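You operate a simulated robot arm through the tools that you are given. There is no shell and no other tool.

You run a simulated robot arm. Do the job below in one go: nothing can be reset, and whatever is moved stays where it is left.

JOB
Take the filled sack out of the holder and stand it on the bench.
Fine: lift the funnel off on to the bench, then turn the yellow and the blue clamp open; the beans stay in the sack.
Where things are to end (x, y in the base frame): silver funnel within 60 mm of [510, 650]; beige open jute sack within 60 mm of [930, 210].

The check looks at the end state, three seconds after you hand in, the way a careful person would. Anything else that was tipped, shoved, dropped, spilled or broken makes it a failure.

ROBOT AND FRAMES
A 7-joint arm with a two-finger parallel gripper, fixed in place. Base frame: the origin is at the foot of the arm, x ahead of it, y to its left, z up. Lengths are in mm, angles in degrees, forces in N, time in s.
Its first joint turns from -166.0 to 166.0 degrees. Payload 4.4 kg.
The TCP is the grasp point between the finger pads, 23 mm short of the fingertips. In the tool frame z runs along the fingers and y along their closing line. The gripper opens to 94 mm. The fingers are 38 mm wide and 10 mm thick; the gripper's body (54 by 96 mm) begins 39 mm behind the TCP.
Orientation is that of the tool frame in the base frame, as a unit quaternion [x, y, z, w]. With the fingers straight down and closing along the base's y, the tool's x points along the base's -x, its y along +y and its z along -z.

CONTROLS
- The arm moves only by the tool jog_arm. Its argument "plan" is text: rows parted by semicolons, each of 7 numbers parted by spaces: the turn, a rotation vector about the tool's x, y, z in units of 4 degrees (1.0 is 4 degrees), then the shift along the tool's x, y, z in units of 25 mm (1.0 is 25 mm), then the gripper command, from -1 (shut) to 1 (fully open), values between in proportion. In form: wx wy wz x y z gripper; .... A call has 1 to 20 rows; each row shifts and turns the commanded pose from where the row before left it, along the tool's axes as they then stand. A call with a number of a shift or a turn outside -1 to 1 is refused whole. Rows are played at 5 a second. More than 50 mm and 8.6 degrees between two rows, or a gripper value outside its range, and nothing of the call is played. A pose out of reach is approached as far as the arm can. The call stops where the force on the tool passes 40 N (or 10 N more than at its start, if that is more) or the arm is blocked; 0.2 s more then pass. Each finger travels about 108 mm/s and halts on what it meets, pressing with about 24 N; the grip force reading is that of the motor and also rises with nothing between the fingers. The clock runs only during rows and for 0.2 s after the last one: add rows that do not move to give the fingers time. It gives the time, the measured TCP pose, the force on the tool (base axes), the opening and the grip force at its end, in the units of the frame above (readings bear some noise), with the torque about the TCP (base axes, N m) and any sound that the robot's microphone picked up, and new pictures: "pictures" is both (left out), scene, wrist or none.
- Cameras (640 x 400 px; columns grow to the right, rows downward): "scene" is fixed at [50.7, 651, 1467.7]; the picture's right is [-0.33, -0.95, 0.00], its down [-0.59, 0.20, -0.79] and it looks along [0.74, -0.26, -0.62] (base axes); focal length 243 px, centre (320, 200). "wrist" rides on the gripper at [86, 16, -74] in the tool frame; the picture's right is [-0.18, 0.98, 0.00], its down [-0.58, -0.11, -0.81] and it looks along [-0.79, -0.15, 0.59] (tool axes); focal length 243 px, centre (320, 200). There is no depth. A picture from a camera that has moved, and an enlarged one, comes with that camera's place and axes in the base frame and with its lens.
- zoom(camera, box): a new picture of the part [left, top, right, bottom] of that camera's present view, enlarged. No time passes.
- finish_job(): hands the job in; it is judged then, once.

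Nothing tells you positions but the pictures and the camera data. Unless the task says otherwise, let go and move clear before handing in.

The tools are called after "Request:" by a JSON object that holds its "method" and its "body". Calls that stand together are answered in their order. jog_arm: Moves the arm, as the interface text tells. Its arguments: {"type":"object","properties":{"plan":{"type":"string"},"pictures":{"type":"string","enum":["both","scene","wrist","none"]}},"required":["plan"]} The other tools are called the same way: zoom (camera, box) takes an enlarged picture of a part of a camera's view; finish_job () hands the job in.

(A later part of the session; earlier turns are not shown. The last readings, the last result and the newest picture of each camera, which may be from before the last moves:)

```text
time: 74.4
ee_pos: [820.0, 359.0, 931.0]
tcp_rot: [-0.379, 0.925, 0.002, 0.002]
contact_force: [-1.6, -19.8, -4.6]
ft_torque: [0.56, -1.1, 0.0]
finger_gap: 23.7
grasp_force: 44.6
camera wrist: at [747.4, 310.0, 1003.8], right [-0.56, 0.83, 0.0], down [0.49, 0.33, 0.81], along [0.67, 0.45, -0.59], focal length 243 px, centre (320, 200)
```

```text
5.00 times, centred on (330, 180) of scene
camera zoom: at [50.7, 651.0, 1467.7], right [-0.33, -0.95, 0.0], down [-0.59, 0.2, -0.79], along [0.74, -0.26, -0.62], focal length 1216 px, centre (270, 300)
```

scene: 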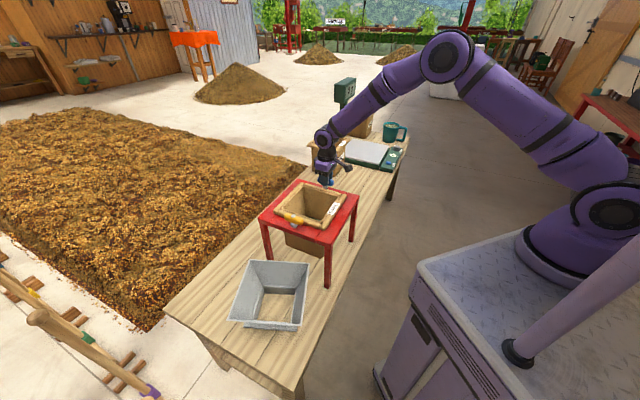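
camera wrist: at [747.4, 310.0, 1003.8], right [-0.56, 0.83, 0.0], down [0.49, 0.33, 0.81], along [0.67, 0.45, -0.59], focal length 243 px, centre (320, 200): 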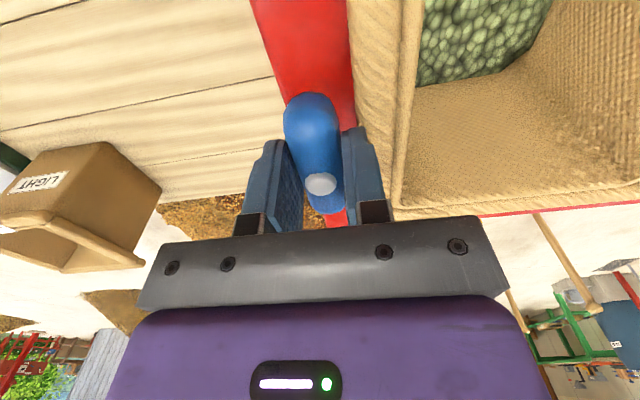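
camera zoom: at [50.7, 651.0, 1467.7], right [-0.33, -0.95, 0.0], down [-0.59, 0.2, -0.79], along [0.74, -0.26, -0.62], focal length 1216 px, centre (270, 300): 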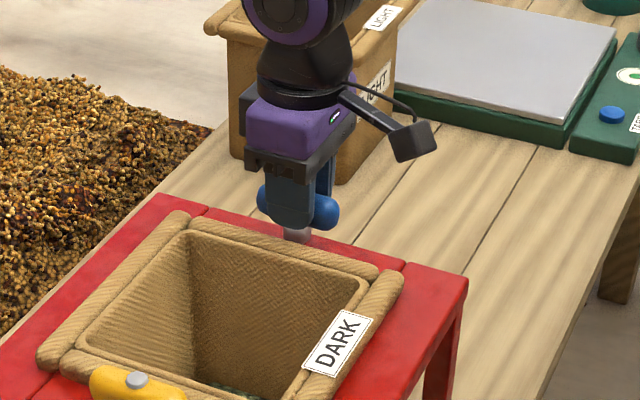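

The blue clamp is now parallel to the frame edge too. I'll relieve the side load, release and lift straight up.

Request:
{"method": "jog_arm", "body": {"plan": "0 0 0 0.04 -0.04 0 -0.6; 0 0 0 0 0 0 -0.3; 0 0 0 0 0 0 -0.2; 0 0 0 0 0 0 -0.2; 0 0 0 0 0 -0.4 -0.2; 0 0 0 0 0 -0.8 -0.2; 0 0 0 0 0 -1 -0.2; 0 0 0 0 0 -1 -0.1; 0 0 0 0 0 -1 0; 0 0 0 0 0 -1 0; 0 0 0 0 0 -1 0; 0 0 0 0 0 0 0"}}

Request:
{"method": "zoom", "body": {"camera": "scene", "box": [250, 160, 370, 260]}}

Request:
{"method": "zoom", "body": {"camera": "wrist", "box": [220, 0, 480, 200]}}

```text
time: 77.0
ee_pos: [816.9, 357.3, 1086.9]
tcp_rot: [-0.379, 0.925, 0.002, 0.003]
contact_force: [-1.3, -0.5, -1.4]
ft_torque: [0.02, -0.02, 0.0]
finger_gap: 46.8
grasp_force: 0.2
camera wrist: at [745.5, 308.2, 1158.7], right [-0.56, 0.83, 0.0], down [0.49, 0.33, 0.81], along [0.67, 0.45, -0.59], focal length 243 px, centre (320, 200)
```

scene: 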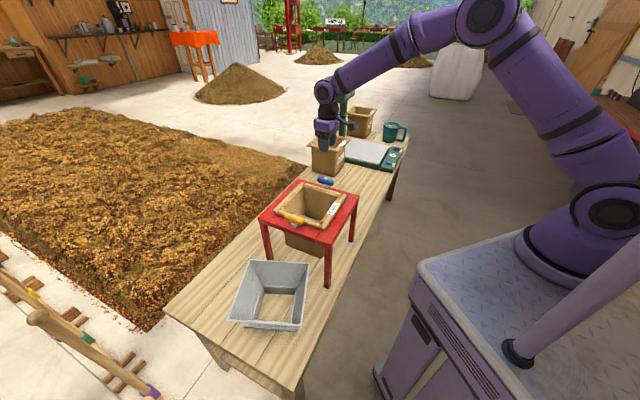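
wrist: 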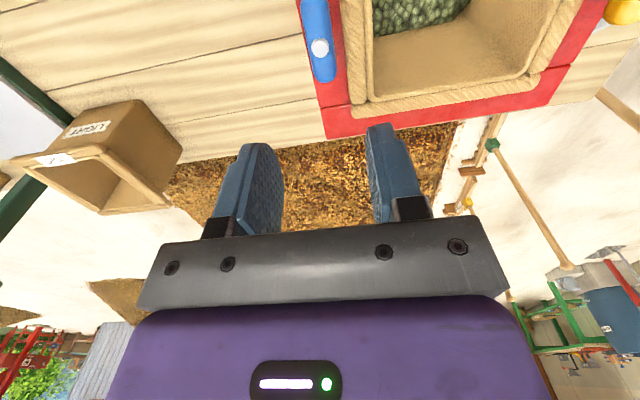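

```text
4.00 times, centred on (310, 210) of scene
camera zoom: at [50.7, 651.0, 1467.7], right [-0.33, -0.95, 0.0], down [-0.59, 0.2, -0.79], along [0.74, -0.26, -0.62], focal length 972 px, centre (360, 160)
```

zoom: 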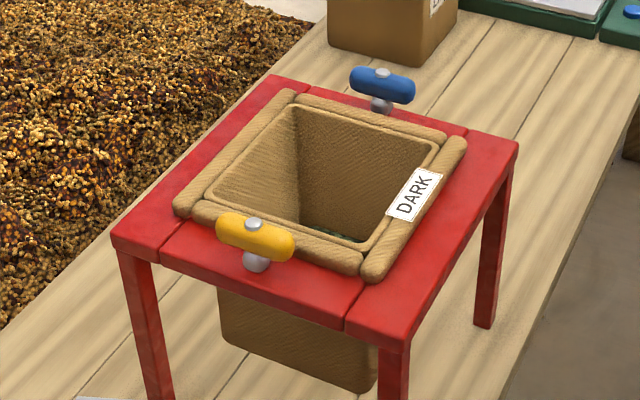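

```text
2.00 times, centred on (350, 100) of wrist
camera zoom: at [745.5, 308.2, 1158.7], right [-0.56, 0.83, 0.0], down [0.49, 0.33, 0.81], along [0.67, 0.45, -0.59], focal length 485 px, centre (260, 400)
```

zoom: 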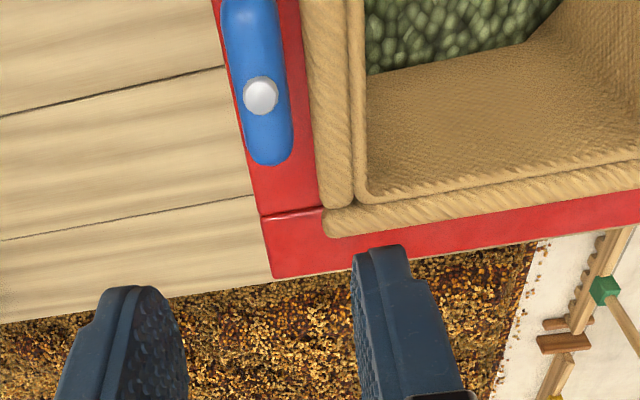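

Both clamps are open and clear of the rim. The sack's rim roll is about 25 mm thick including the wall, so I'll pinch the robot-side rim; first I turn the hand back and hover over it.

Request:
{"method": "jog_arm", "body": {"plan": "0 0 1 0 0 0 0.3; 0 0 1 0 0 0 0.3; 0 0 1 0 0 0 0.3; 0 0 1 0 0 0 0.3; 0 0 1 0 0 0 0.3; 0 0 1 0 0 0 0.3; 0 0 1 0 0 0 0.3; 0 0 1 0 0 0 0.3; 0 0 1 0 0 0 0.3; 0 0 1 0 0 0 0.3; 0 0 1 0 0 0 0.3; 0 0 1 0 0 0 0.3; 0 0 1 0 0 0 0.3; 0 0 1 0 0 0 0.3; 0 0 1 0 0 0 0.3; 0 0 1 0 0 0 0.3; 0 0 1 0 0 0 0.3; 0 0 1 0 0 0 0.3; 0 0 1 0 0 0 0.3; 0 0 1 0 0 0 0.3", "pictures": "none"}}

Request:
{"method": "jog_arm", "body": {"plan": "0 0 1 0 0 0 0.3; 0 0 1 0 0 0 0.3; 0 0 0.4 0 0 0 0.3; 0 0 0 1 -0.7 0 0.3; 0 0 0 1 -0.7 0 0.3; 0 0 0 1 -0.7 0 0.3; 0 0 0 1 -0.7 0.2 0.3; 0 0 0 1 -0.7 0.2 0.3; 0 0 0 0 0 0 0.3"}}

```text
time: 81.2
ee_pos: [818.9, 356.5, 1085.5]
tcp_rot: [0.306, 0.952, 0.003, 0.002]
contact_force: [-0.3, -0.2, -0.3]
ft_torque: [-0.01, 0.02, -0.01]
finger_gap: 61.3
grasp_force: 0.1
```

```text
time: 83.2
ee_pos: [668.3, 384.5, 1077.2]
tcp_rot: [0.384, 0.923, 0.003, 0.001]
contact_force: [0.2, -1.0, -0.1]
ft_torque: [-0.03, -0.03, -0.01]
finger_gap: 61.3
grasp_force: 0.0
camera wrist: at [619.1, 458.6, 1149.8], right [0.83, 0.56, 0.01], down [0.33, -0.49, 0.8], along [0.46, -0.66, -0.59], focal length 243 px, centre (320, 200)
```

scene: 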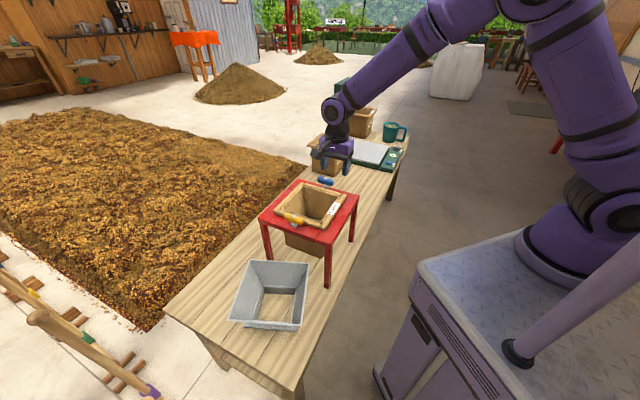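
wrist: 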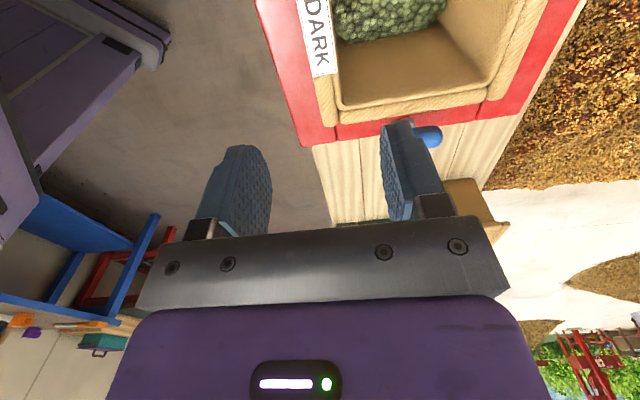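

Request:
{"method": "zoom", "body": {"camera": "wrist", "box": [240, 0, 460, 160]}}

Request:
{"method": "zoom", "body": {"camera": "wrist", "box": [270, 0, 370, 80]}}

Request:
{"method": "zoom", "body": {"camera": "scene", "box": [300, 170, 370, 260]}}

```text
2.50 times, centred on (350, 80) of wrist
camera zoom: at [619.1, 458.6, 1149.8], right [0.83, 0.56, 0.01], down [0.33, -0.49, 0.8], along [0.46, -0.66, -0.59], focal length 606 px, centre (245, 500)
```

zoom: 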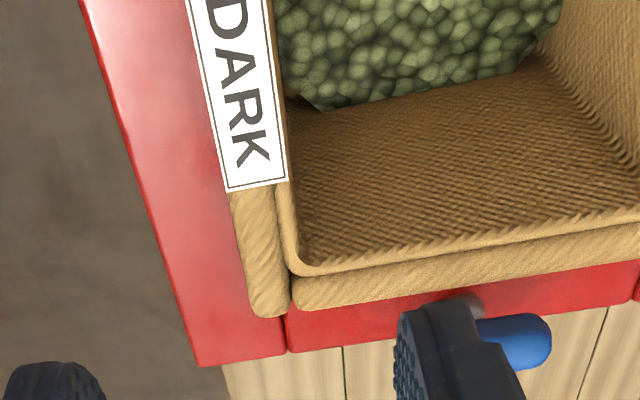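

```text
5.00 times, centred on (320, 40) of wrist
camera zoom: at [619.1, 458.6, 1149.8], right [0.83, 0.56, 0.01], down [0.33, -0.49, 0.8], along [0.46, -0.66, -0.59], focal length 1213 px, centre (320, 1000)
```

zoom: 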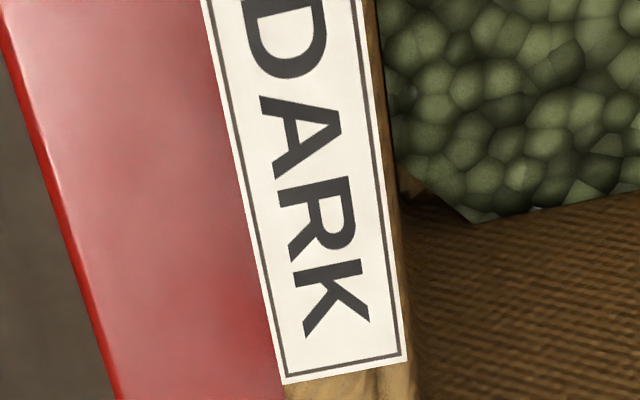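

```text
4.44 times, centred on (335, 215) of scene
camera zoom: at [50.7, 651.0, 1467.7], right [-0.33, -0.95, 0.0], down [-0.59, 0.2, -0.79], along [0.74, -0.26, -0.62], focal length 1080 px, centre (253, 133)
```

zoom: 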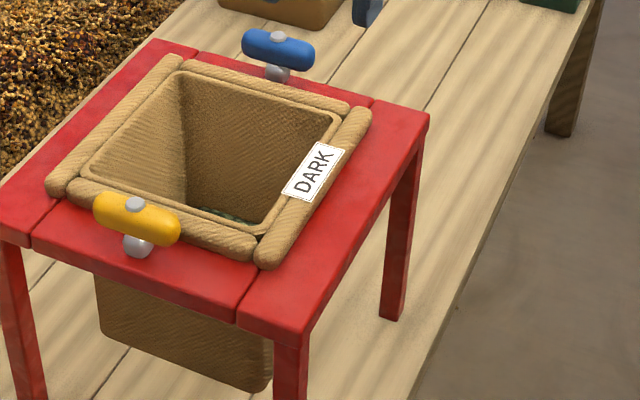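

I'm centred over the robot-side rim (its pinch centre is near [668, 385]). I'll descend to just above the roll and check alignment.

Request:
{"method": "jog_arm", "body": {"plan": "0 0 0 0 0.03 1 0.3; 0 0 0 0 0 1 0.3; 0 0 0 0 0 1 0.3; 0 0 0 0 0 1 0.3; 0 0 0 0 0 1 0.3; 0 0 0 0 0 0.8 0.3; 0 0 0 0 0 0 0.3"}}

Request:
{"method": "zoom", "body": {"camera": "wrist", "box": [200, 60, 460, 240]}}

Request:
{"method": "zoom", "body": {"camera": "scene", "box": [280, 150, 380, 250]}}

```text
time: 84.8
ee_pos: [669.2, 385.7, 931.3]
tcp_rot: [0.383, 0.924, 0.003, 0.0]
contact_force: [-0.8, -0.2, -0.2]
ft_torque: [-0.03, -0.02, -0.01]
finger_gap: 61.4
grasp_force: 0.0
camera wrist: at [620.6, 459.2, 1004.0], right [0.83, 0.56, 0.01], down [0.33, -0.49, 0.8], along [0.46, -0.66, -0.59], focal length 243 px, centre (320, 200)
```

scene: 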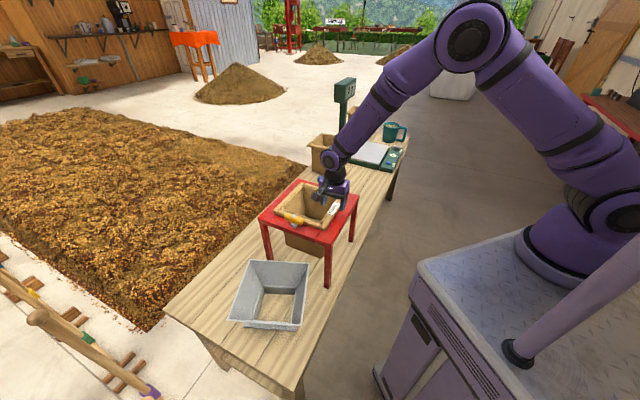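
wrist: 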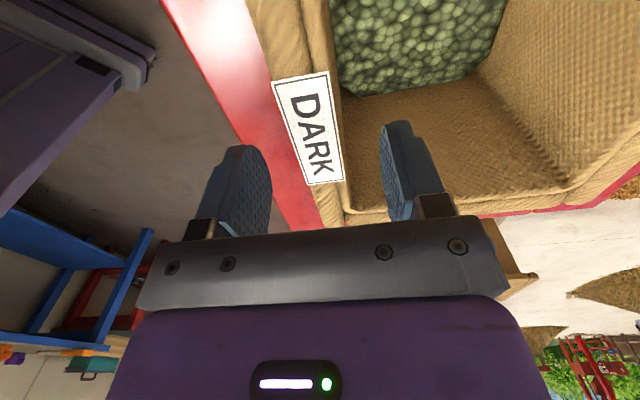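

```text
2.22 times, centred on (330, 150) of wrist
camera zoom: at [620.6, 459.2, 1004.0], right [0.83, 0.56, 0.01], down [0.33, -0.49, 0.8], along [0.46, -0.66, -0.59], focal length 539 px, centre (298, 311)
```

zoom: 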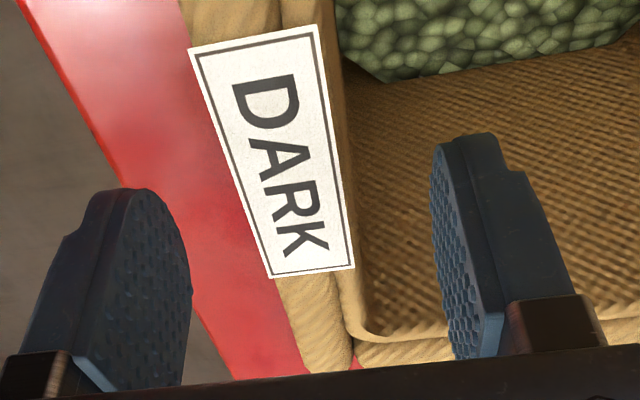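

```text
4.00 times, centred on (330, 200) of scene
camera zoom: at [50.7, 651.0, 1467.7], right [-0.33, -0.95, 0.0], down [-0.59, 0.2, -0.79], along [0.74, -0.26, -0.62], focal length 972 px, centre (280, 200)
```

zoom: 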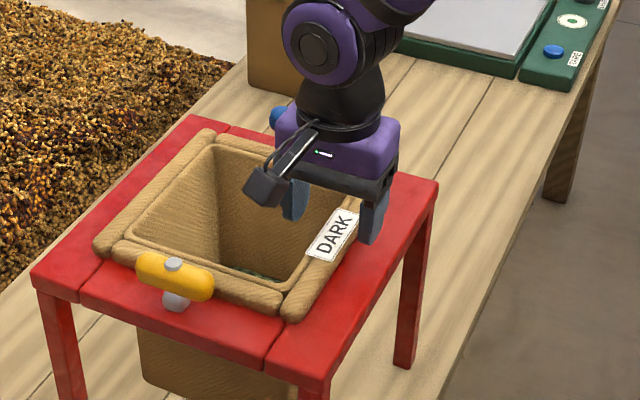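

Alignment is good: the label's middle lies right under the hand, one finger inside the opening and one outside the roll. I'll lower carefully to about tips-at-frame height, watching the force.

Request:
{"method": "jog_arm", "body": {"plan": "0 0 0 0 0 0.28 0.3; 0 0 0 0 0 0.28 0.3; 0 0 0 0 0 0.24 0.3; 0 0 0 0 0 0 0.3", "pictures": "none"}}

Request:
{"method": "jog_arm", "body": {"plan": "0 0 0 0 0 0.08 0.3; 0 0 0 0 0 0 0.3", "pictures": "wrist"}}

Request:
{"method": "zoom", "body": {"camera": "scene", "box": [310, 170, 370, 230]}}

```text
time: 85.8
ee_pos: [669.7, 387.0, 911.3]
tcp_rot: [0.384, 0.923, 0.002, 0.0]
contact_force: [0.2, 0.6, -0.5]
ft_torque: [0.02, -0.02, 0.0]
finger_gap: 61.1
grasp_force: 0.1
```

```text
time: 86.4
ee_pos: [669.7, 385.9, 907.9]
tcp_rot: [0.383, 0.924, 0.002, 0.001]
contact_force: [0.4, 0.3, 0.6]
ft_torque: [0.0, 0.02, 0.0]
finger_gap: 61.3
grasp_force: 0.1
camera wrist: at [620.5, 459.1, 982.0], right [0.83, 0.56, 0.01], down [0.33, -0.49, 0.8], along [0.46, -0.66, -0.59], focal length 243 px, centre (320, 200)
```

wrist: 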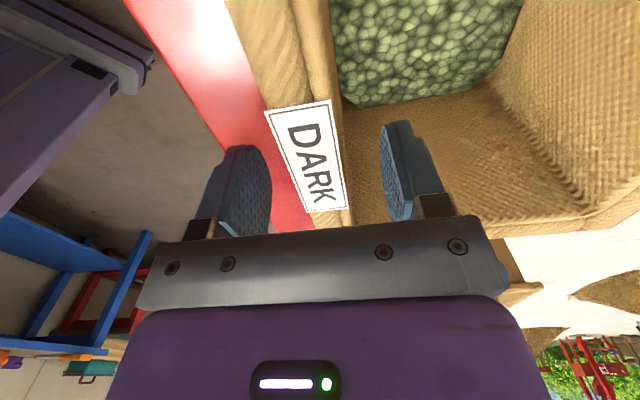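

```text
6.67 times, centred on (340, 200) of scene
camera zoom: at [50.7, 651.0, 1467.7], right [-0.33, -0.95, 0.0], down [-0.59, 0.2, -0.79], along [0.74, -0.26, -0.62], focal length 1621 px, centre (187, 200)
```

zoom: 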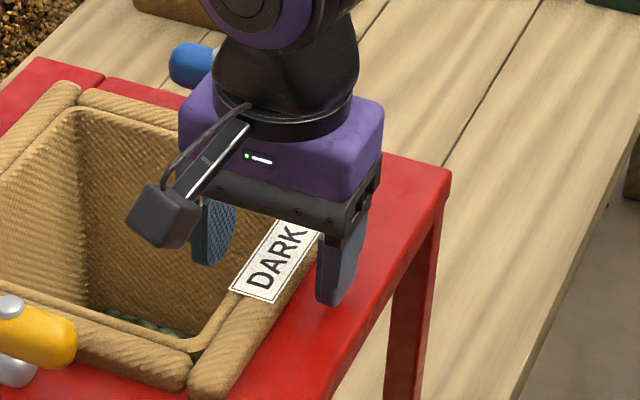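

Request:
{"method": "jog_arm", "body": {"plan": "0 0 0 0 0 0.06 0.3; 0 0 0 0 0 0.06 0.3; 0 0 0 0 0 0 0.3", "pictures": "none"}}

Request:
{"method": "jog_arm", "body": {"plan": "0 0 0 0 0 0.06 0.3; 0 0 0 0 0 0 0.3", "pictures": "none"}}

```text
time: 87.2
ee_pos: [670.5, 385.4, 904.8]
tcp_rot: [0.383, 0.924, 0.003, 0.0]
contact_force: [-0.1, 0.0, -0.1]
ft_torque: [0.0, -0.01, 0.02]
finger_gap: 61.1
grasp_force: 0.1
```

```text
time: 87.8
ee_pos: [670.1, 386.7, 904.2]
tcp_rot: [0.384, 0.923, 0.003, 0.0]
contact_force: [0.2, 0.7, 0.1]
ft_torque: [0.01, 0.04, -0.02]
finger_gap: 61.0
grasp_force: 0.1
```

Request:
{"method": "jog_arm", "body": {"plan": "0 0 0 0 0 0.06 0.3; 0 0 0 0 0 0 0.3", "pictures": "none"}}

Request:
{"method": "jog_arm", "body": {"plan": "0 0 0 0 0 0.06 0.3; 0 0 0 0 0 0 0.3", "pictures": "none"}}

Request:
{"method": "jog_arm", "body": {"plan": "0 0 0 0 0 0.06 0.3; 0 0 0 0 0 0 0.3", "pictures": "none"}}

```text
time: 88.4
ee_pos: [670.0, 386.4, 904.0]
tcp_rot: [0.384, 0.923, 0.003, 0.0]
contact_force: [-0.3, 0.0, 2.5]
ft_torque: [-0.05, 0.03, 0.03]
finger_gap: 61.2
grasp_force: 0.3
```

```text
time: 89.0
ee_pos: [669.3, 386.1, 902.7]
tcp_rot: [0.384, 0.923, 0.004, 0.001]
contact_force: [-1.2, 0.1, 25.8]
ft_torque: [-0.9, 0.47, -0.05]
finger_gap: 61.0
grasp_force: 0.3
```

```text
time: 89.4
ee_pos: [669.6, 385.9, 902.9]
tcp_rot: [0.383, 0.924, 0.005, 0.001]
contact_force: [-4.1, -2.4, 12.3]
ft_torque: [-0.55, 0.32, -0.2]
finger_gap: 62.9
grasp_force: 2.0
stopped in row 1: the force on the tool passed its limit at 44 N (the readings are from after the stop); the commanded pose is now the measured one
```

The outer fingertip found the frame top at z ≈ 880. I'll rise 2.5 mm and check nothing shifted, then close on the rim.

Request:
{"method": "jog_arm", "body": {"plan": "0 0 0 0 0 -0.1 0.3; 0 0 0 0 0 0 0.3", "pictures": "scene"}}

Request:
{"method": "jog_arm", "body": {"plan": "0 0 0 0 0 0 0; 0 0 0 0 0 0 -0.3; 0 0 0 0 0 0 -0.6; 0 0 0 0 0 0 -1; 0 0 0 0 0 0 -1; 0 0 0 0 0 0 -1"}}

Request:
{"method": "zoom", "body": {"camera": "wrist", "box": [200, 60, 460, 240]}}

Request:
{"method": "zoom", "body": {"camera": "scene", "box": [250, 160, 370, 260]}}

```text
time: 90.0
ee_pos: [669.9, 385.5, 904.0]
tcp_rot: [0.383, 0.924, 0.004, 0.001]
contact_force: [0.4, 0.1, 0.5]
ft_torque: [0.01, 0.0, 0.01]
finger_gap: 61.3
grasp_force: 0.0
```

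scene: 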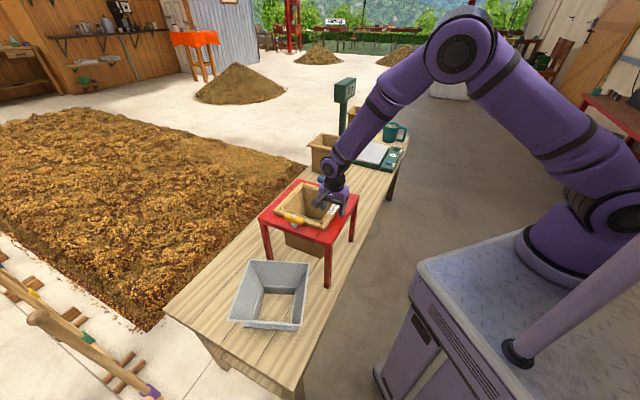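

```text
time: 91.4
ee_pos: [670.7, 386.9, 904.3]
tcp_rot: [0.383, 0.924, 0.005, 0.001]
contact_force: [-1.2, -1.3, -0.2]
ft_torque: [-0.11, 0.08, 0.04]
finger_gap: 27.4
grasp_force: 23.5
camera wrist: at [621.5, 459.4, 978.1], right [0.83, 0.56, 0.01], down [0.33, -0.49, 0.8], along [0.46, -0.66, -0.59], focal length 243 px, centre (320, 200)
```

scene: 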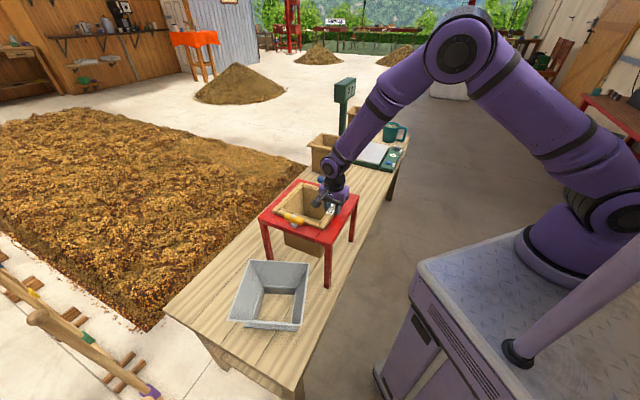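
wrist: 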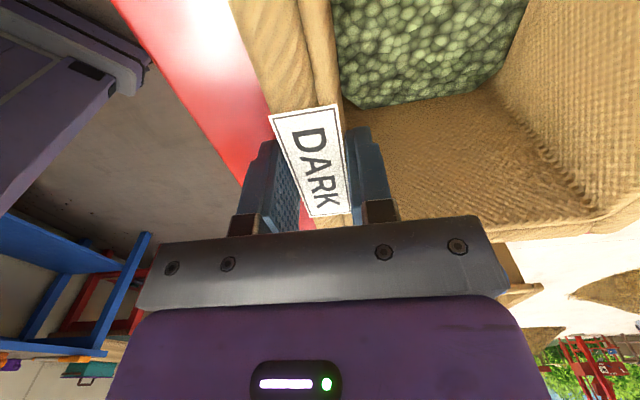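

```text
2.22 times, centred on (330, 150) of wrist
camera zoom: at [621.5, 459.4, 978.1], right [0.83, 0.56, 0.01], down [0.33, -0.49, 0.8], along [0.46, -0.66, -0.59], focal length 539 px, centre (298, 311)
```

zoom: 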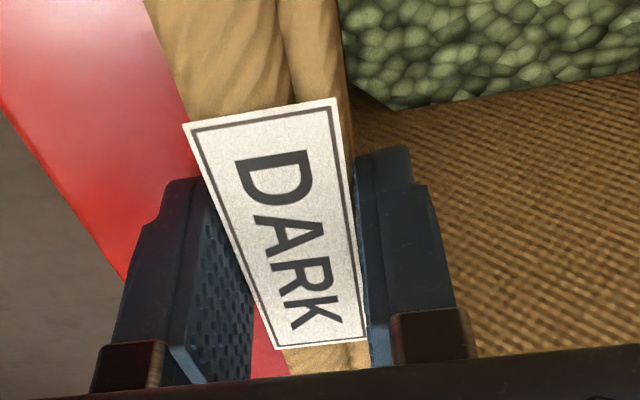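

```text
4.00 times, centred on (310, 210) of scene
camera zoom: at [50.7, 651.0, 1467.7], right [-0.33, -0.95, 0.0], down [-0.59, 0.2, -0.79], along [0.74, -0.26, -0.62], focal length 972 px, centre (360, 160)
```

zoom: 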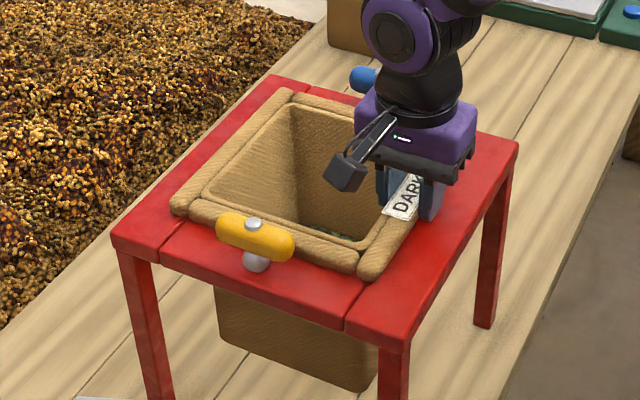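

Gripped with 27 mm gap. I'll lift just 4 mm and read the weight and torque.

Request:
{"method": "jog_arm", "body": {"plan": "0 0 0 0 0 -0.08 -1; 0 0 0 0 0 -0.08 -1; 0 0 0 0 0 0 -1; 0 0 0 0 0 0 -1"}}

Request:
{"method": "zoom", "body": {"camera": "scene", "box": [250, 160, 370, 260]}}

```text
time: 92.4
ee_pos: [670.3, 386.0, 908.7]
tcp_rot: [0.383, 0.924, 0.004, 0.001]
contact_force: [0.3, 0.6, -8.1]
ft_torque: [-0.46, 0.44, 0.02]
finger_gap: 27.7
grasp_force: 24.2
camera wrist: at [621.4, 459.5, 982.0], right [0.83, 0.56, 0.01], down [0.33, -0.49, 0.8], along [0.46, -0.66, -0.59], focal length 243 px, centre (320, 200)
```

scene: 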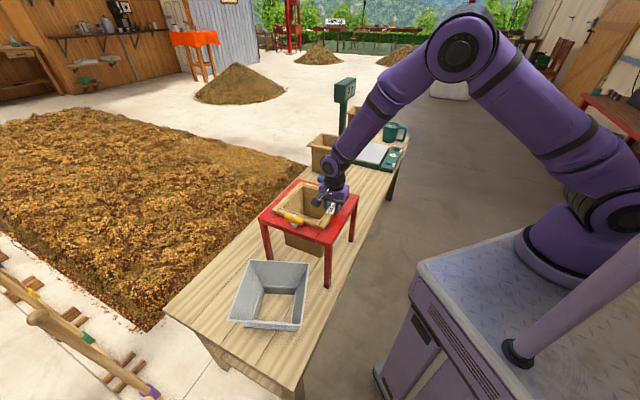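
wrist: 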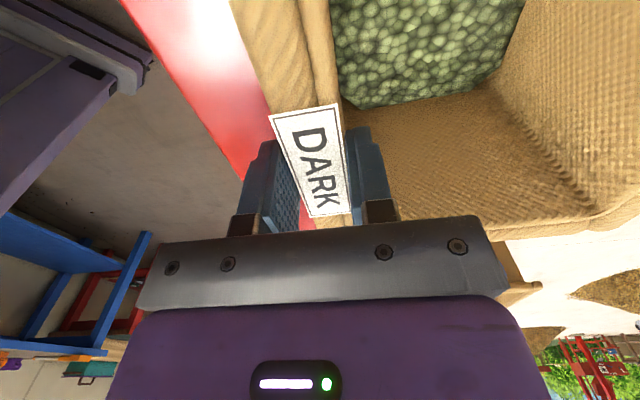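

```text
4.00 times, centred on (310, 210) of scene
camera zoom: at [50.7, 651.0, 1467.7], right [-0.33, -0.95, 0.0], down [-0.59, 0.2, -0.79], along [0.74, -0.26, -0.62], focal length 972 px, centre (360, 160)
```

zoom: 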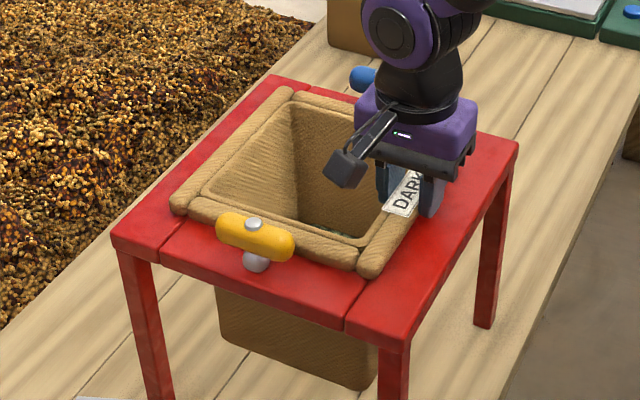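

About 8 N so far with 0.6 N·m. I'll lift another 5 mm and see whether it stays level.

Request:
{"method": "jog_arm", "body": {"plan": "0 0 0 0 0 -0.1 -1; 0 0 0 0 0 -0.1 -1; 0 0 0 0 0 0 -1; 0 0 0 0 0 0 -1"}}

Request:
{"method": "zoom", "body": {"camera": "scene", "box": [250, 160, 370, 260]}}

Request:
{"method": "zoom", "body": {"camera": "wrist", "box": [200, 60, 460, 240]}}

```text
time: 93.4
ee_pos: [670.4, 388.7, 914.0]
tcp_rot: [0.383, 0.924, 0.005, 0.002]
contact_force: [-0.2, 0.0, -7.4]
ft_torque: [-0.48, 0.44, 0.03]
finger_gap: 27.4
grasp_force: 23.6
camera wrist: at [621.3, 459.7, 987.0], right [0.83, 0.56, 0.01], down [0.33, -0.49, 0.8], along [0.46, -0.66, -0.59], focal length 243 px, centre (320, 200)
```

scene: 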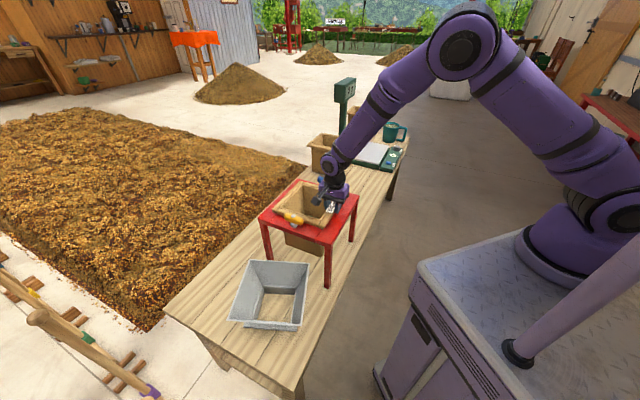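
wrist: 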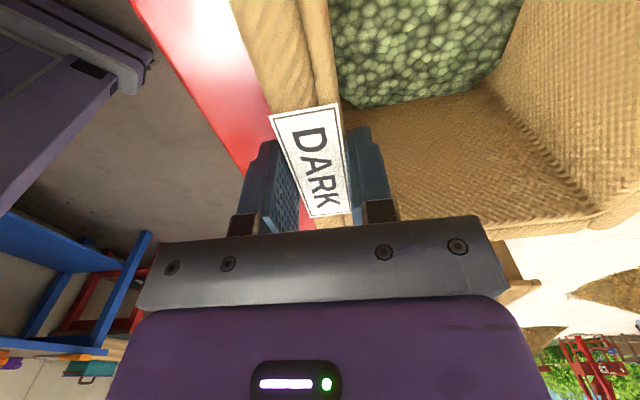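

```text
4.00 times, centred on (310, 210) of scene
camera zoom: at [50.7, 651.0, 1467.7], right [-0.33, -0.95, 0.0], down [-0.59, 0.2, -0.79], along [0.74, -0.26, -0.62], focal length 972 px, centre (360, 160)
```

zoom: 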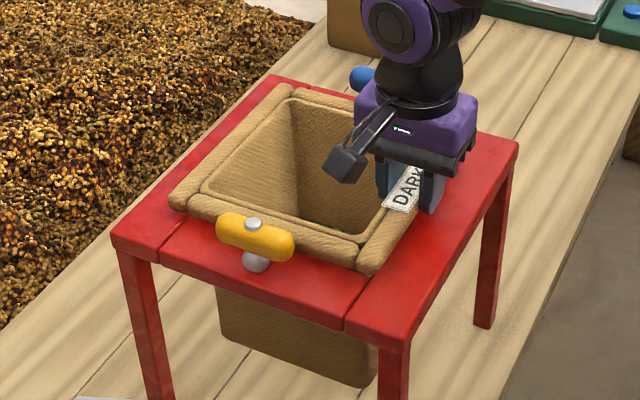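

```text
2.22 times, centred on (330, 150) of wrist
camera zoom: at [621.3, 459.7, 987.0], right [0.83, 0.56, 0.01], down [0.33, -0.49, 0.8], along [0.46, -0.66, -0.59], focal length 539 px, centre (298, 311)
```

zoom: 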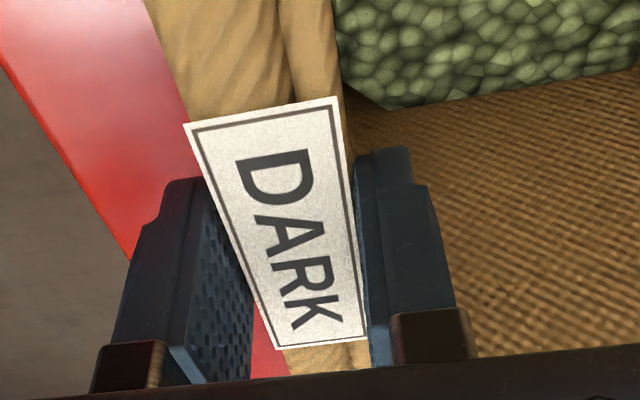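

The whole sack (about 8 N) is held level in the grip. I'll keep lifting slowly and watch for rubbing.

Request:
{"method": "jog_arm", "body": {"plan": "0 0 0 0 0 -0.15 -1; 0 0 0 0 0 -0.25 -1; 0 0 0 0 0 -0.3 -1; 0 0 0 0 0 -0.3 -1; 0 0 0 0 0 -0.3 -1; 0 0 0 0 0 -0.3 -1; 0 0 0 0 0 -0.3 -1; 0 0 0 0 0 -0.2 -1; 0 0 0 0 0 -0.1 -1; 0 0 0 0 0 0 -1"}}

Request:
{"method": "zoom", "body": {"camera": "scene", "box": [250, 130, 370, 260]}}

```text
time: 95.6
ee_pos: [671.1, 384.9, 968.0]
tcp_rot: [0.383, 0.924, 0.005, 0.001]
contact_force: [0.0, -0.4, -7.4]
ft_torque: [-0.46, 0.41, 0.0]
finger_gap: 27.8
grasp_force: 23.4
camera wrist: at [621.5, 458.8, 1041.9], right [0.83, 0.56, 0.01], down [0.33, -0.49, 0.8], along [0.46, -0.66, -0.59], focal length 243 px, centre (320, 200)
```

scene: 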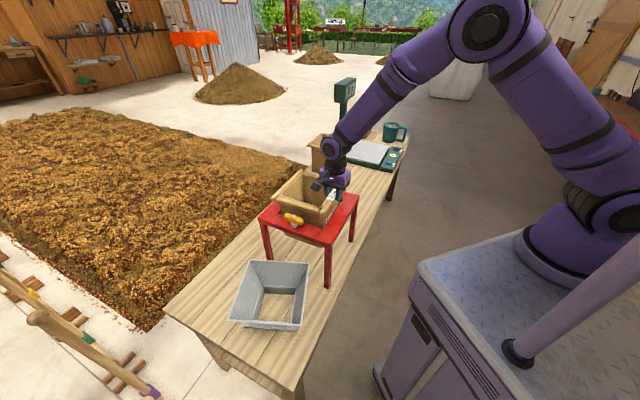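
wrist: 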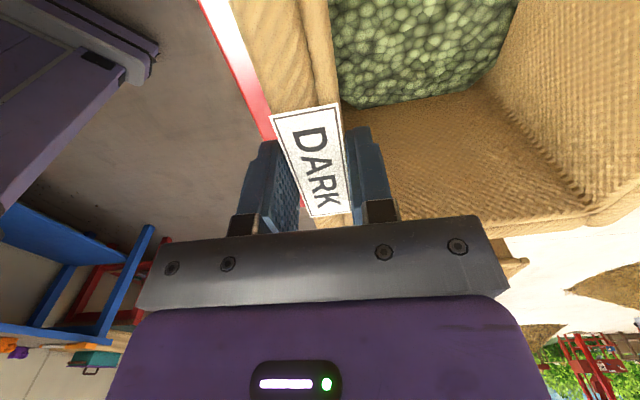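

```text
3.08 times, centred on (310, 195) of scene
camera zoom: at [50.7, 651.0, 1467.7], right [-0.33, -0.95, 0.0], down [-0.59, 0.2, -0.79], along [0.74, -0.26, -0.62], focal length 748 px, centre (351, 215)
```

zoom: 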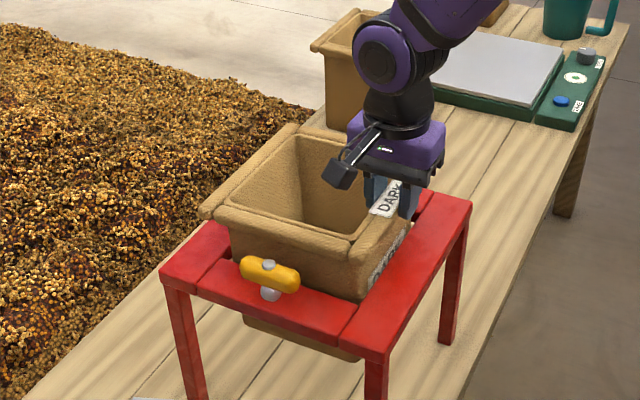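

Rising cleanly and level. I'll continue up another ~200 mm so the sack's bottom clears the frame and clamps.

Request:
{"method": "jog_arm", "body": {"plan": "0 0 0 0 0 -0.2 -1; 0 0 0 0 0 -0.3 -1; 0 0 0 0 0 -0.4 -1; 0 0 0 0 0 -0.45 -1; 0 0 0 0 0 -0.45 -1; 0 0 0 0 0 -0.45 -1; 0 0 0 0 0 -0.45 -1; 0 0 0 0 0 -0.45 -1; 0 0 0 0 0 -0.45 -1; 0 0 0 0 0 -0.45 -1; 0 0 0 0 0 -0.45 -1; 0 0 0 0 0 -0.45 -1; 0 0 0 0 0 -0.45 -1; 0 0 0 0 0 -0.45 -1; 0 0 0 0 0 -0.45 -1; 0 0 0 0 0 -0.45 -1; 0 0 0 0 0 -0.45 -1; 0 0 0 0 0 -0.3 -1; 0 0 0 0 0 -0.2 -1; 0 0 0 0 0 0 -1"}}

Request:
{"method": "zoom", "body": {"camera": "scene", "box": [240, 60, 400, 260]}}

```text
time: 99.8
ee_pos: [669.6, 385.1, 1161.4]
tcp_rot: [0.383, 0.924, 0.004, 0.0]
contact_force: [-0.3, -0.1, -7.6]
ft_torque: [-0.44, 0.47, -0.01]
finger_gap: 28.3
grasp_force: 24.2
camera wrist: at [620.6, 457.5, 1234.3], right [0.83, 0.56, 0.01], down [0.33, -0.49, 0.8], along [0.46, -0.66, -0.59], focal length 243 px, centre (320, 200)
```

scene: 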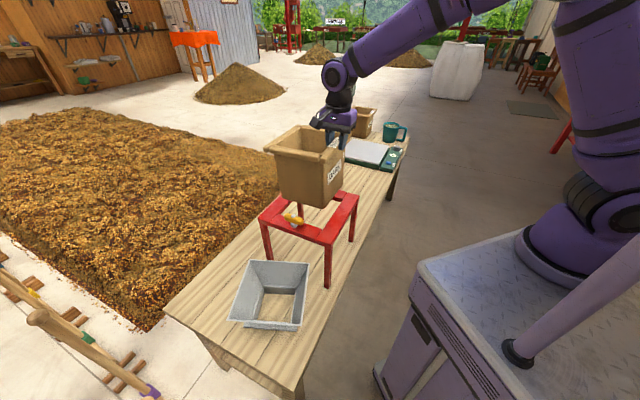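
wrist: 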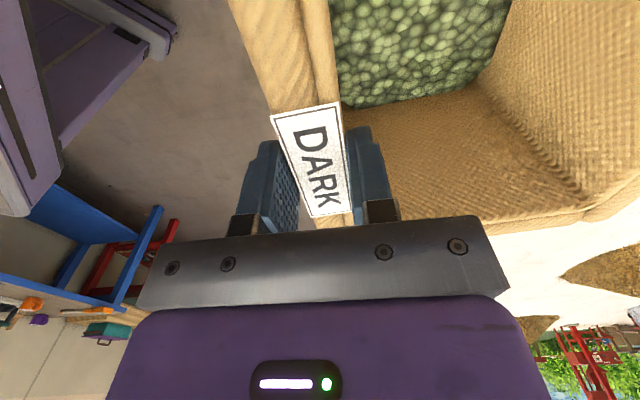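

```text
2.00 times, centred on (320, 160) of scene
camera zoom: at [50.7, 651.0, 1467.7], right [-0.33, -0.95, 0.0], down [-0.59, 0.2, -0.79], along [0.74, -0.26, -0.62], focal length 486 px, centre (320, 280)
```

zoom: 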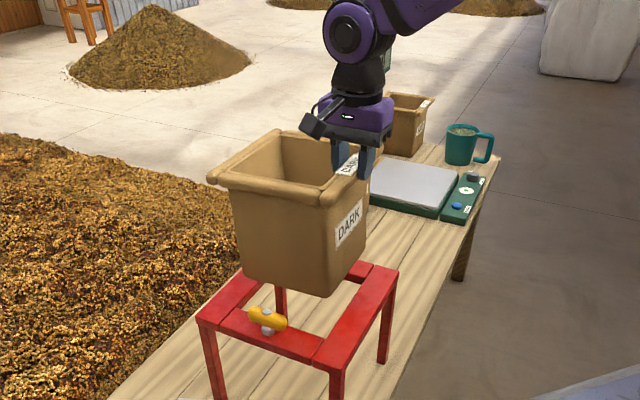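

The sack is out of the holder, level and steady. I'll raise it a little more, then carry it along the bench toward [930, 210] over the blue clamp with clearance.

Request:
{"method": "jog_arm", "body": {"plan": "0 0 0 0 0 -0.3 -1; 0 0 0 0 0 -0.5 -1; 0 0 0 0 0 -0.5 -1; 0 0 0 0 0 -0.3 -1; 0 0 0 0 0 0 -1; 0 0 0 -0.2 -0.02 0 -1; 0 0 0 -0.4 -0.03 0 -1; 0 0 0 -0.5 -0.05 0 -1; 0 0 0 -0.6 -0.05 0 -1; 0 0 0 -0.6 -0.05 0 -1; 0 0 0 -0.6 -0.05 0 -1; 0 0 0 -0.6 -0.05 0 -1; 0 0 0 -0.6 -0.05 0 -1; 0 0 0 -0.6 -0.05 0 -1; 0 0 0 -0.6 -0.05 0 -1; 0 0 0 -0.5 -0.05 0 -1; 0 0 0 -0.3 -0.03 0 -1; 0 0 0 -0.15 -0.02 0 -1; 0 0 0 0 0 0 -1"}}

```text
time: 103.8
ee_pos: [770.3, 264.6, 1201.0]
tcp_rot: [0.384, 0.924, 0.004, 0.001]
contact_force: [0.3, 0.5, -7.1]
ft_torque: [-0.47, 0.49, -0.01]
finger_gap: 28.8
grasp_force: 24.1
camera wrist: at [721.2, 337.2, 1273.6], right [0.83, 0.56, 0.01], down [0.33, -0.49, 0.8], along [0.46, -0.66, -0.59], focal length 243 px, centre (320, 200)
```

scene: 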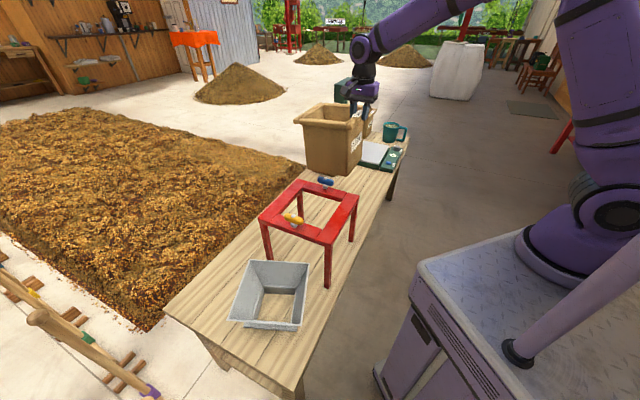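
wrist: 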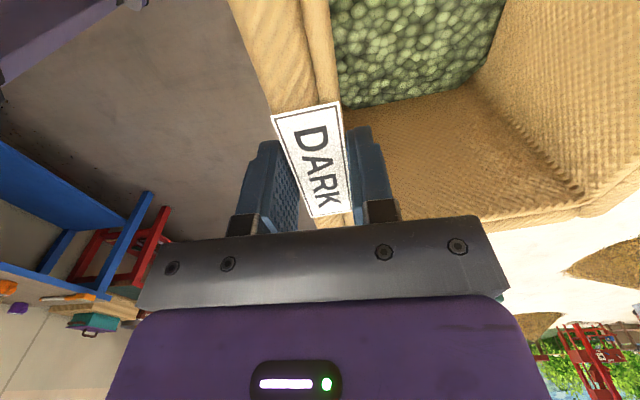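

Still held well, though the grip gap is creeping slightly, so I'll keep moving without delay to the spot and start down.

Request:
{"method": "jog_arm", "body": {"plan": "0 0 0 -0.3 -0.03 0 -1; 0 0 0 -0.5 -0.04 0 -1; 0 0 0 -0.7 -0.05 0 -1; 0 0 0 -0.7 -0.05 0 -1; 0 0 0 -0.7 -0.06 0 -1; 0 0 0 -0.7 -0.06 0 -1; 0 0 0 -0.7 -0.06 0 -1; 0 0 0 -0.7 -0.06 0 -1; 0 0 0 -0.5 -0.06 0 -1; 0 0 0 -0.35 -0.03 0 -1; 0 0 0 -0.2 -0.01 0.1 -1; 0 0 0 0 0 0.3 -1; 0 0 0 0 0 0.5 -1; 0 0 0 0 0 0.6 -1; 0 0 0 0 0 0.6 -1; 0 0 0 0 0 0.6 -1; 0 0 0 0 0 0.6 -1; 0 0 0 0 0 0.6 -1; 0 0 0 0 0 0.4 -1; 0 0 0 0 0 0 -1"}}

Request:
{"method": "zoom", "body": {"camera": "scene", "box": [270, 80, 410, 240]}}

```text
time: 108.0
ee_pos: [867.7, 149.4, 1092.6]
tcp_rot: [0.383, 0.924, 0.004, 0.001]
contact_force: [0.9, 0.1, -7.2]
ft_torque: [-0.48, 0.37, -0.07]
finger_gap: 29.0
grasp_force: 23.8
camera wrist: at [819.6, 222.2, 1165.9], right [0.83, 0.56, 0.01], down [0.33, -0.49, 0.8], along [0.46, -0.66, -0.59], focal length 243 px, centre (320, 200)
```

scene: 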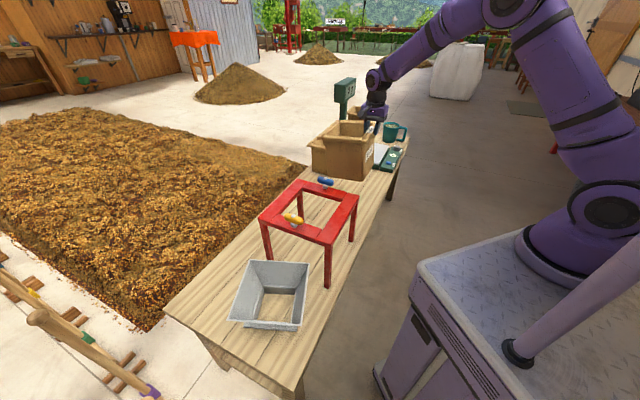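
wrist: 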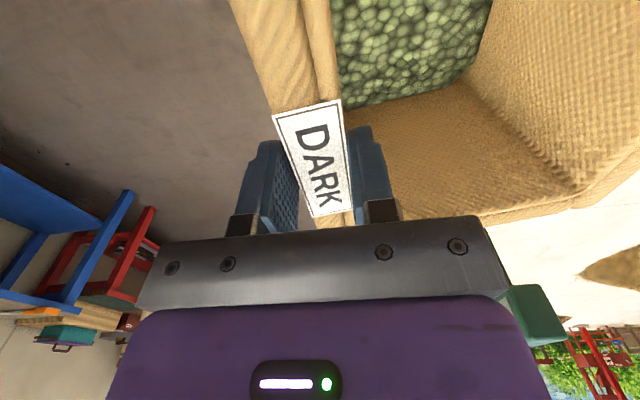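

```text
2.50 times, centred on (340, 160) of scene
camera zoom: at [50.7, 651.0, 1467.7], right [-0.33, -0.95, 0.0], down [-0.59, 0.2, -0.79], along [0.74, -0.26, -0.62], focal length 608 px, centre (270, 300)
```

zoom: 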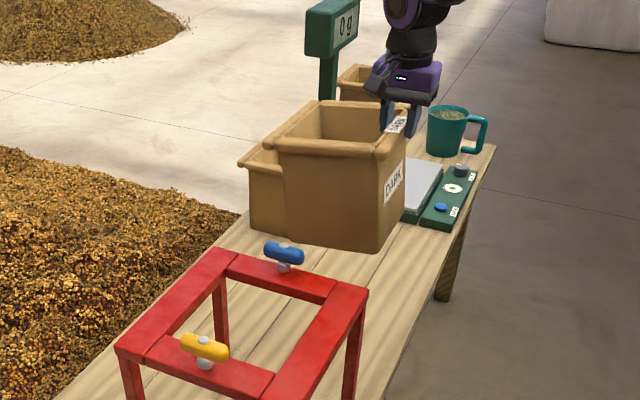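

Now above the spot. I'll continue down to about 45 mm above the bench.

Request:
{"method": "jog_arm", "body": {"plan": "0 0 0 0 0 0.3 -1; 0 0 0 0 0 0.5 -1; 0 0 0 0 0 0.6 -1; 0 0 0 0 0 0.6 -1; 0 0 0 0 0 0.6 -1; 0 0 0 0 0 0.6 -1; 0 0 0 0 0 0.6 -1; 0 0 0 0 0 0.6 -1; 0 0 0 0 0 0.6 -1; 0 0 0 0 0 0.6 -1; 0 0 0 0 0 0.6 -1; 0 0 0 0 0 0.6 -1; 0 0 0 0 0 0.6 -1; 0 0 0 0 0 0.6 -1; 0 0 0 0 0 0.5 -1; 0 0 0 0 0 0.3 -1; 0 0 0 0 0 0.1 -1; 0 0 0 0 0 0 -1"}}

Request:
{"method": "zoom", "body": {"camera": "scene", "box": [270, 110, 410, 250]}}

```text
time: 111.8
ee_pos: [869.6, 150.6, 869.9]
tcp_rot: [0.384, 0.923, 0.005, 0.001]
contact_force: [-0.3, 0.1, -7.6]
ft_torque: [-0.45, 0.31, -0.12]
finger_gap: 29.6
grasp_force: 23.8
camera wrist: at [820.4, 223.5, 943.0], right [0.83, 0.56, 0.01], down [0.33, -0.49, 0.8], along [0.46, -0.66, -0.59], focal length 243 px, centre (320, 200)
```

scene: 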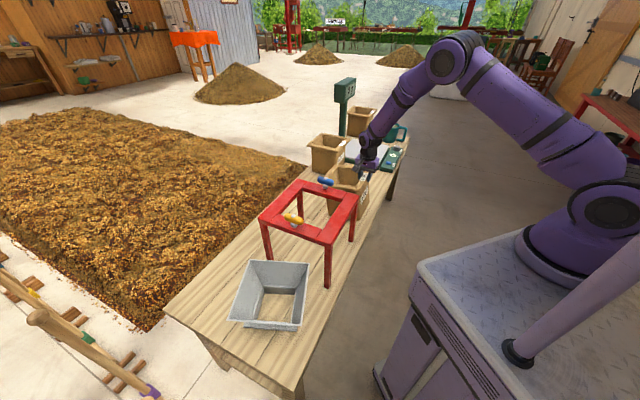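
wrist: 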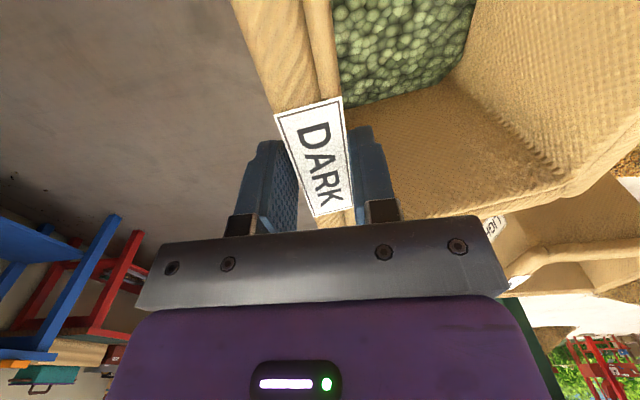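

```text
2.86 times, centred on (340, 180) of scene
camera zoom: at [50.7, 651.0, 1467.7], right [-0.33, -0.95, 0.0], down [-0.59, 0.2, -0.79], along [0.74, -0.26, -0.62], focal length 695 px, centre (263, 257)
```

zoom: 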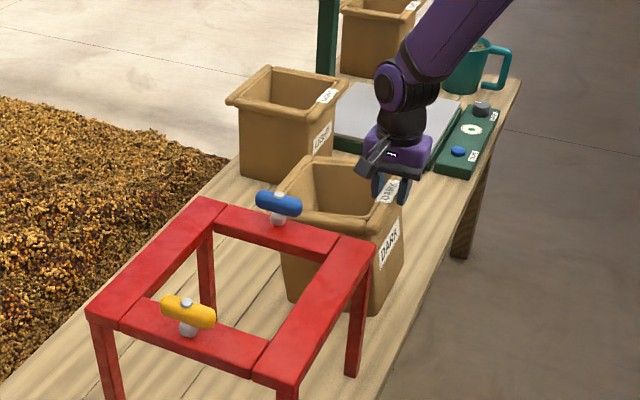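

Looks good: the sack is about 50 mm above the bench, clear of the holder and the other sacks. I'll lower further, then in small steps to feel for the bench.

Request:
{"method": "jog_arm", "body": {"plan": "0 0 0 0 0 0.3 -1; 0 0 0 0 0 0.4 -1; 0 0 0 0 0 0.3 -1; 0 0 0 0 0 0.2 -1; 0 0 0 0 0 0.1 -1; 0 0 0 0 0 0 -1", "pictures": "scene"}}

Request:
{"method": "zoom", "body": {"camera": "scene", "box": [290, 140, 400, 240]}}

```text
time: 113.2
ee_pos: [869.0, 150.9, 837.0]
tcp_rot: [0.384, 0.924, 0.004, 0.0]
contact_force: [-1.6, -1.1, -1.8]
ft_torque: [-0.18, 0.11, -0.08]
finger_gap: 28.8
grasp_force: 24.1
```

scene: 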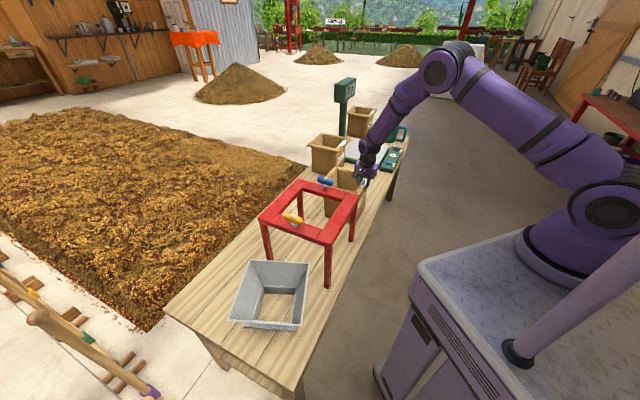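

```text
4.00 times, centred on (345, 190) of scene
camera zoom: at [50.7, 651.0, 1467.7], right [-0.33, -0.95, 0.0], down [-0.59, 0.2, -0.79], along [0.74, -0.26, -0.62], focal length 972 px, centre (220, 240)
```

zoom: 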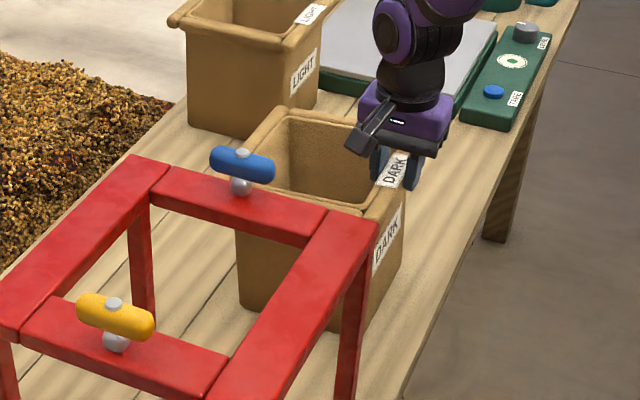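

The bench already carries most of the weight. I'll go down 2–3 mm more to seat it fully.

Request:
{"method": "jog_arm", "body": {"plan": "0 0 0 0 0 0.08 -1; 0 0 0 0 0 0 -1; 0 0 0 0 0 0 -1", "pictures": "none"}}

```text
time: 114.0
ee_pos: [868.4, 150.5, 834.4]
tcp_rot: [0.383, 0.924, 0.005, 0.001]
contact_force: [-0.5, -0.2, -3.9]
ft_torque: [-0.3, 0.29, -0.03]
finger_gap: 28.1
grasp_force: 24.2
```

Request:
{"method": "jog_arm", "body": {"plan": "0 0 0 0 0 0.1 -1; 0 0 0 0 0 0 -1; 0 0 0 0 0 0 -1", "pictures": "none"}}

```text
time: 114.8
ee_pos: [870.0, 149.5, 831.4]
tcp_rot: [0.383, 0.924, 0.004, 0.001]
contact_force: [-0.2, -2.4, -4.0]
ft_torque: [-0.3, 0.21, -0.09]
finger_gap: 28.3
grasp_force: 24.0
```

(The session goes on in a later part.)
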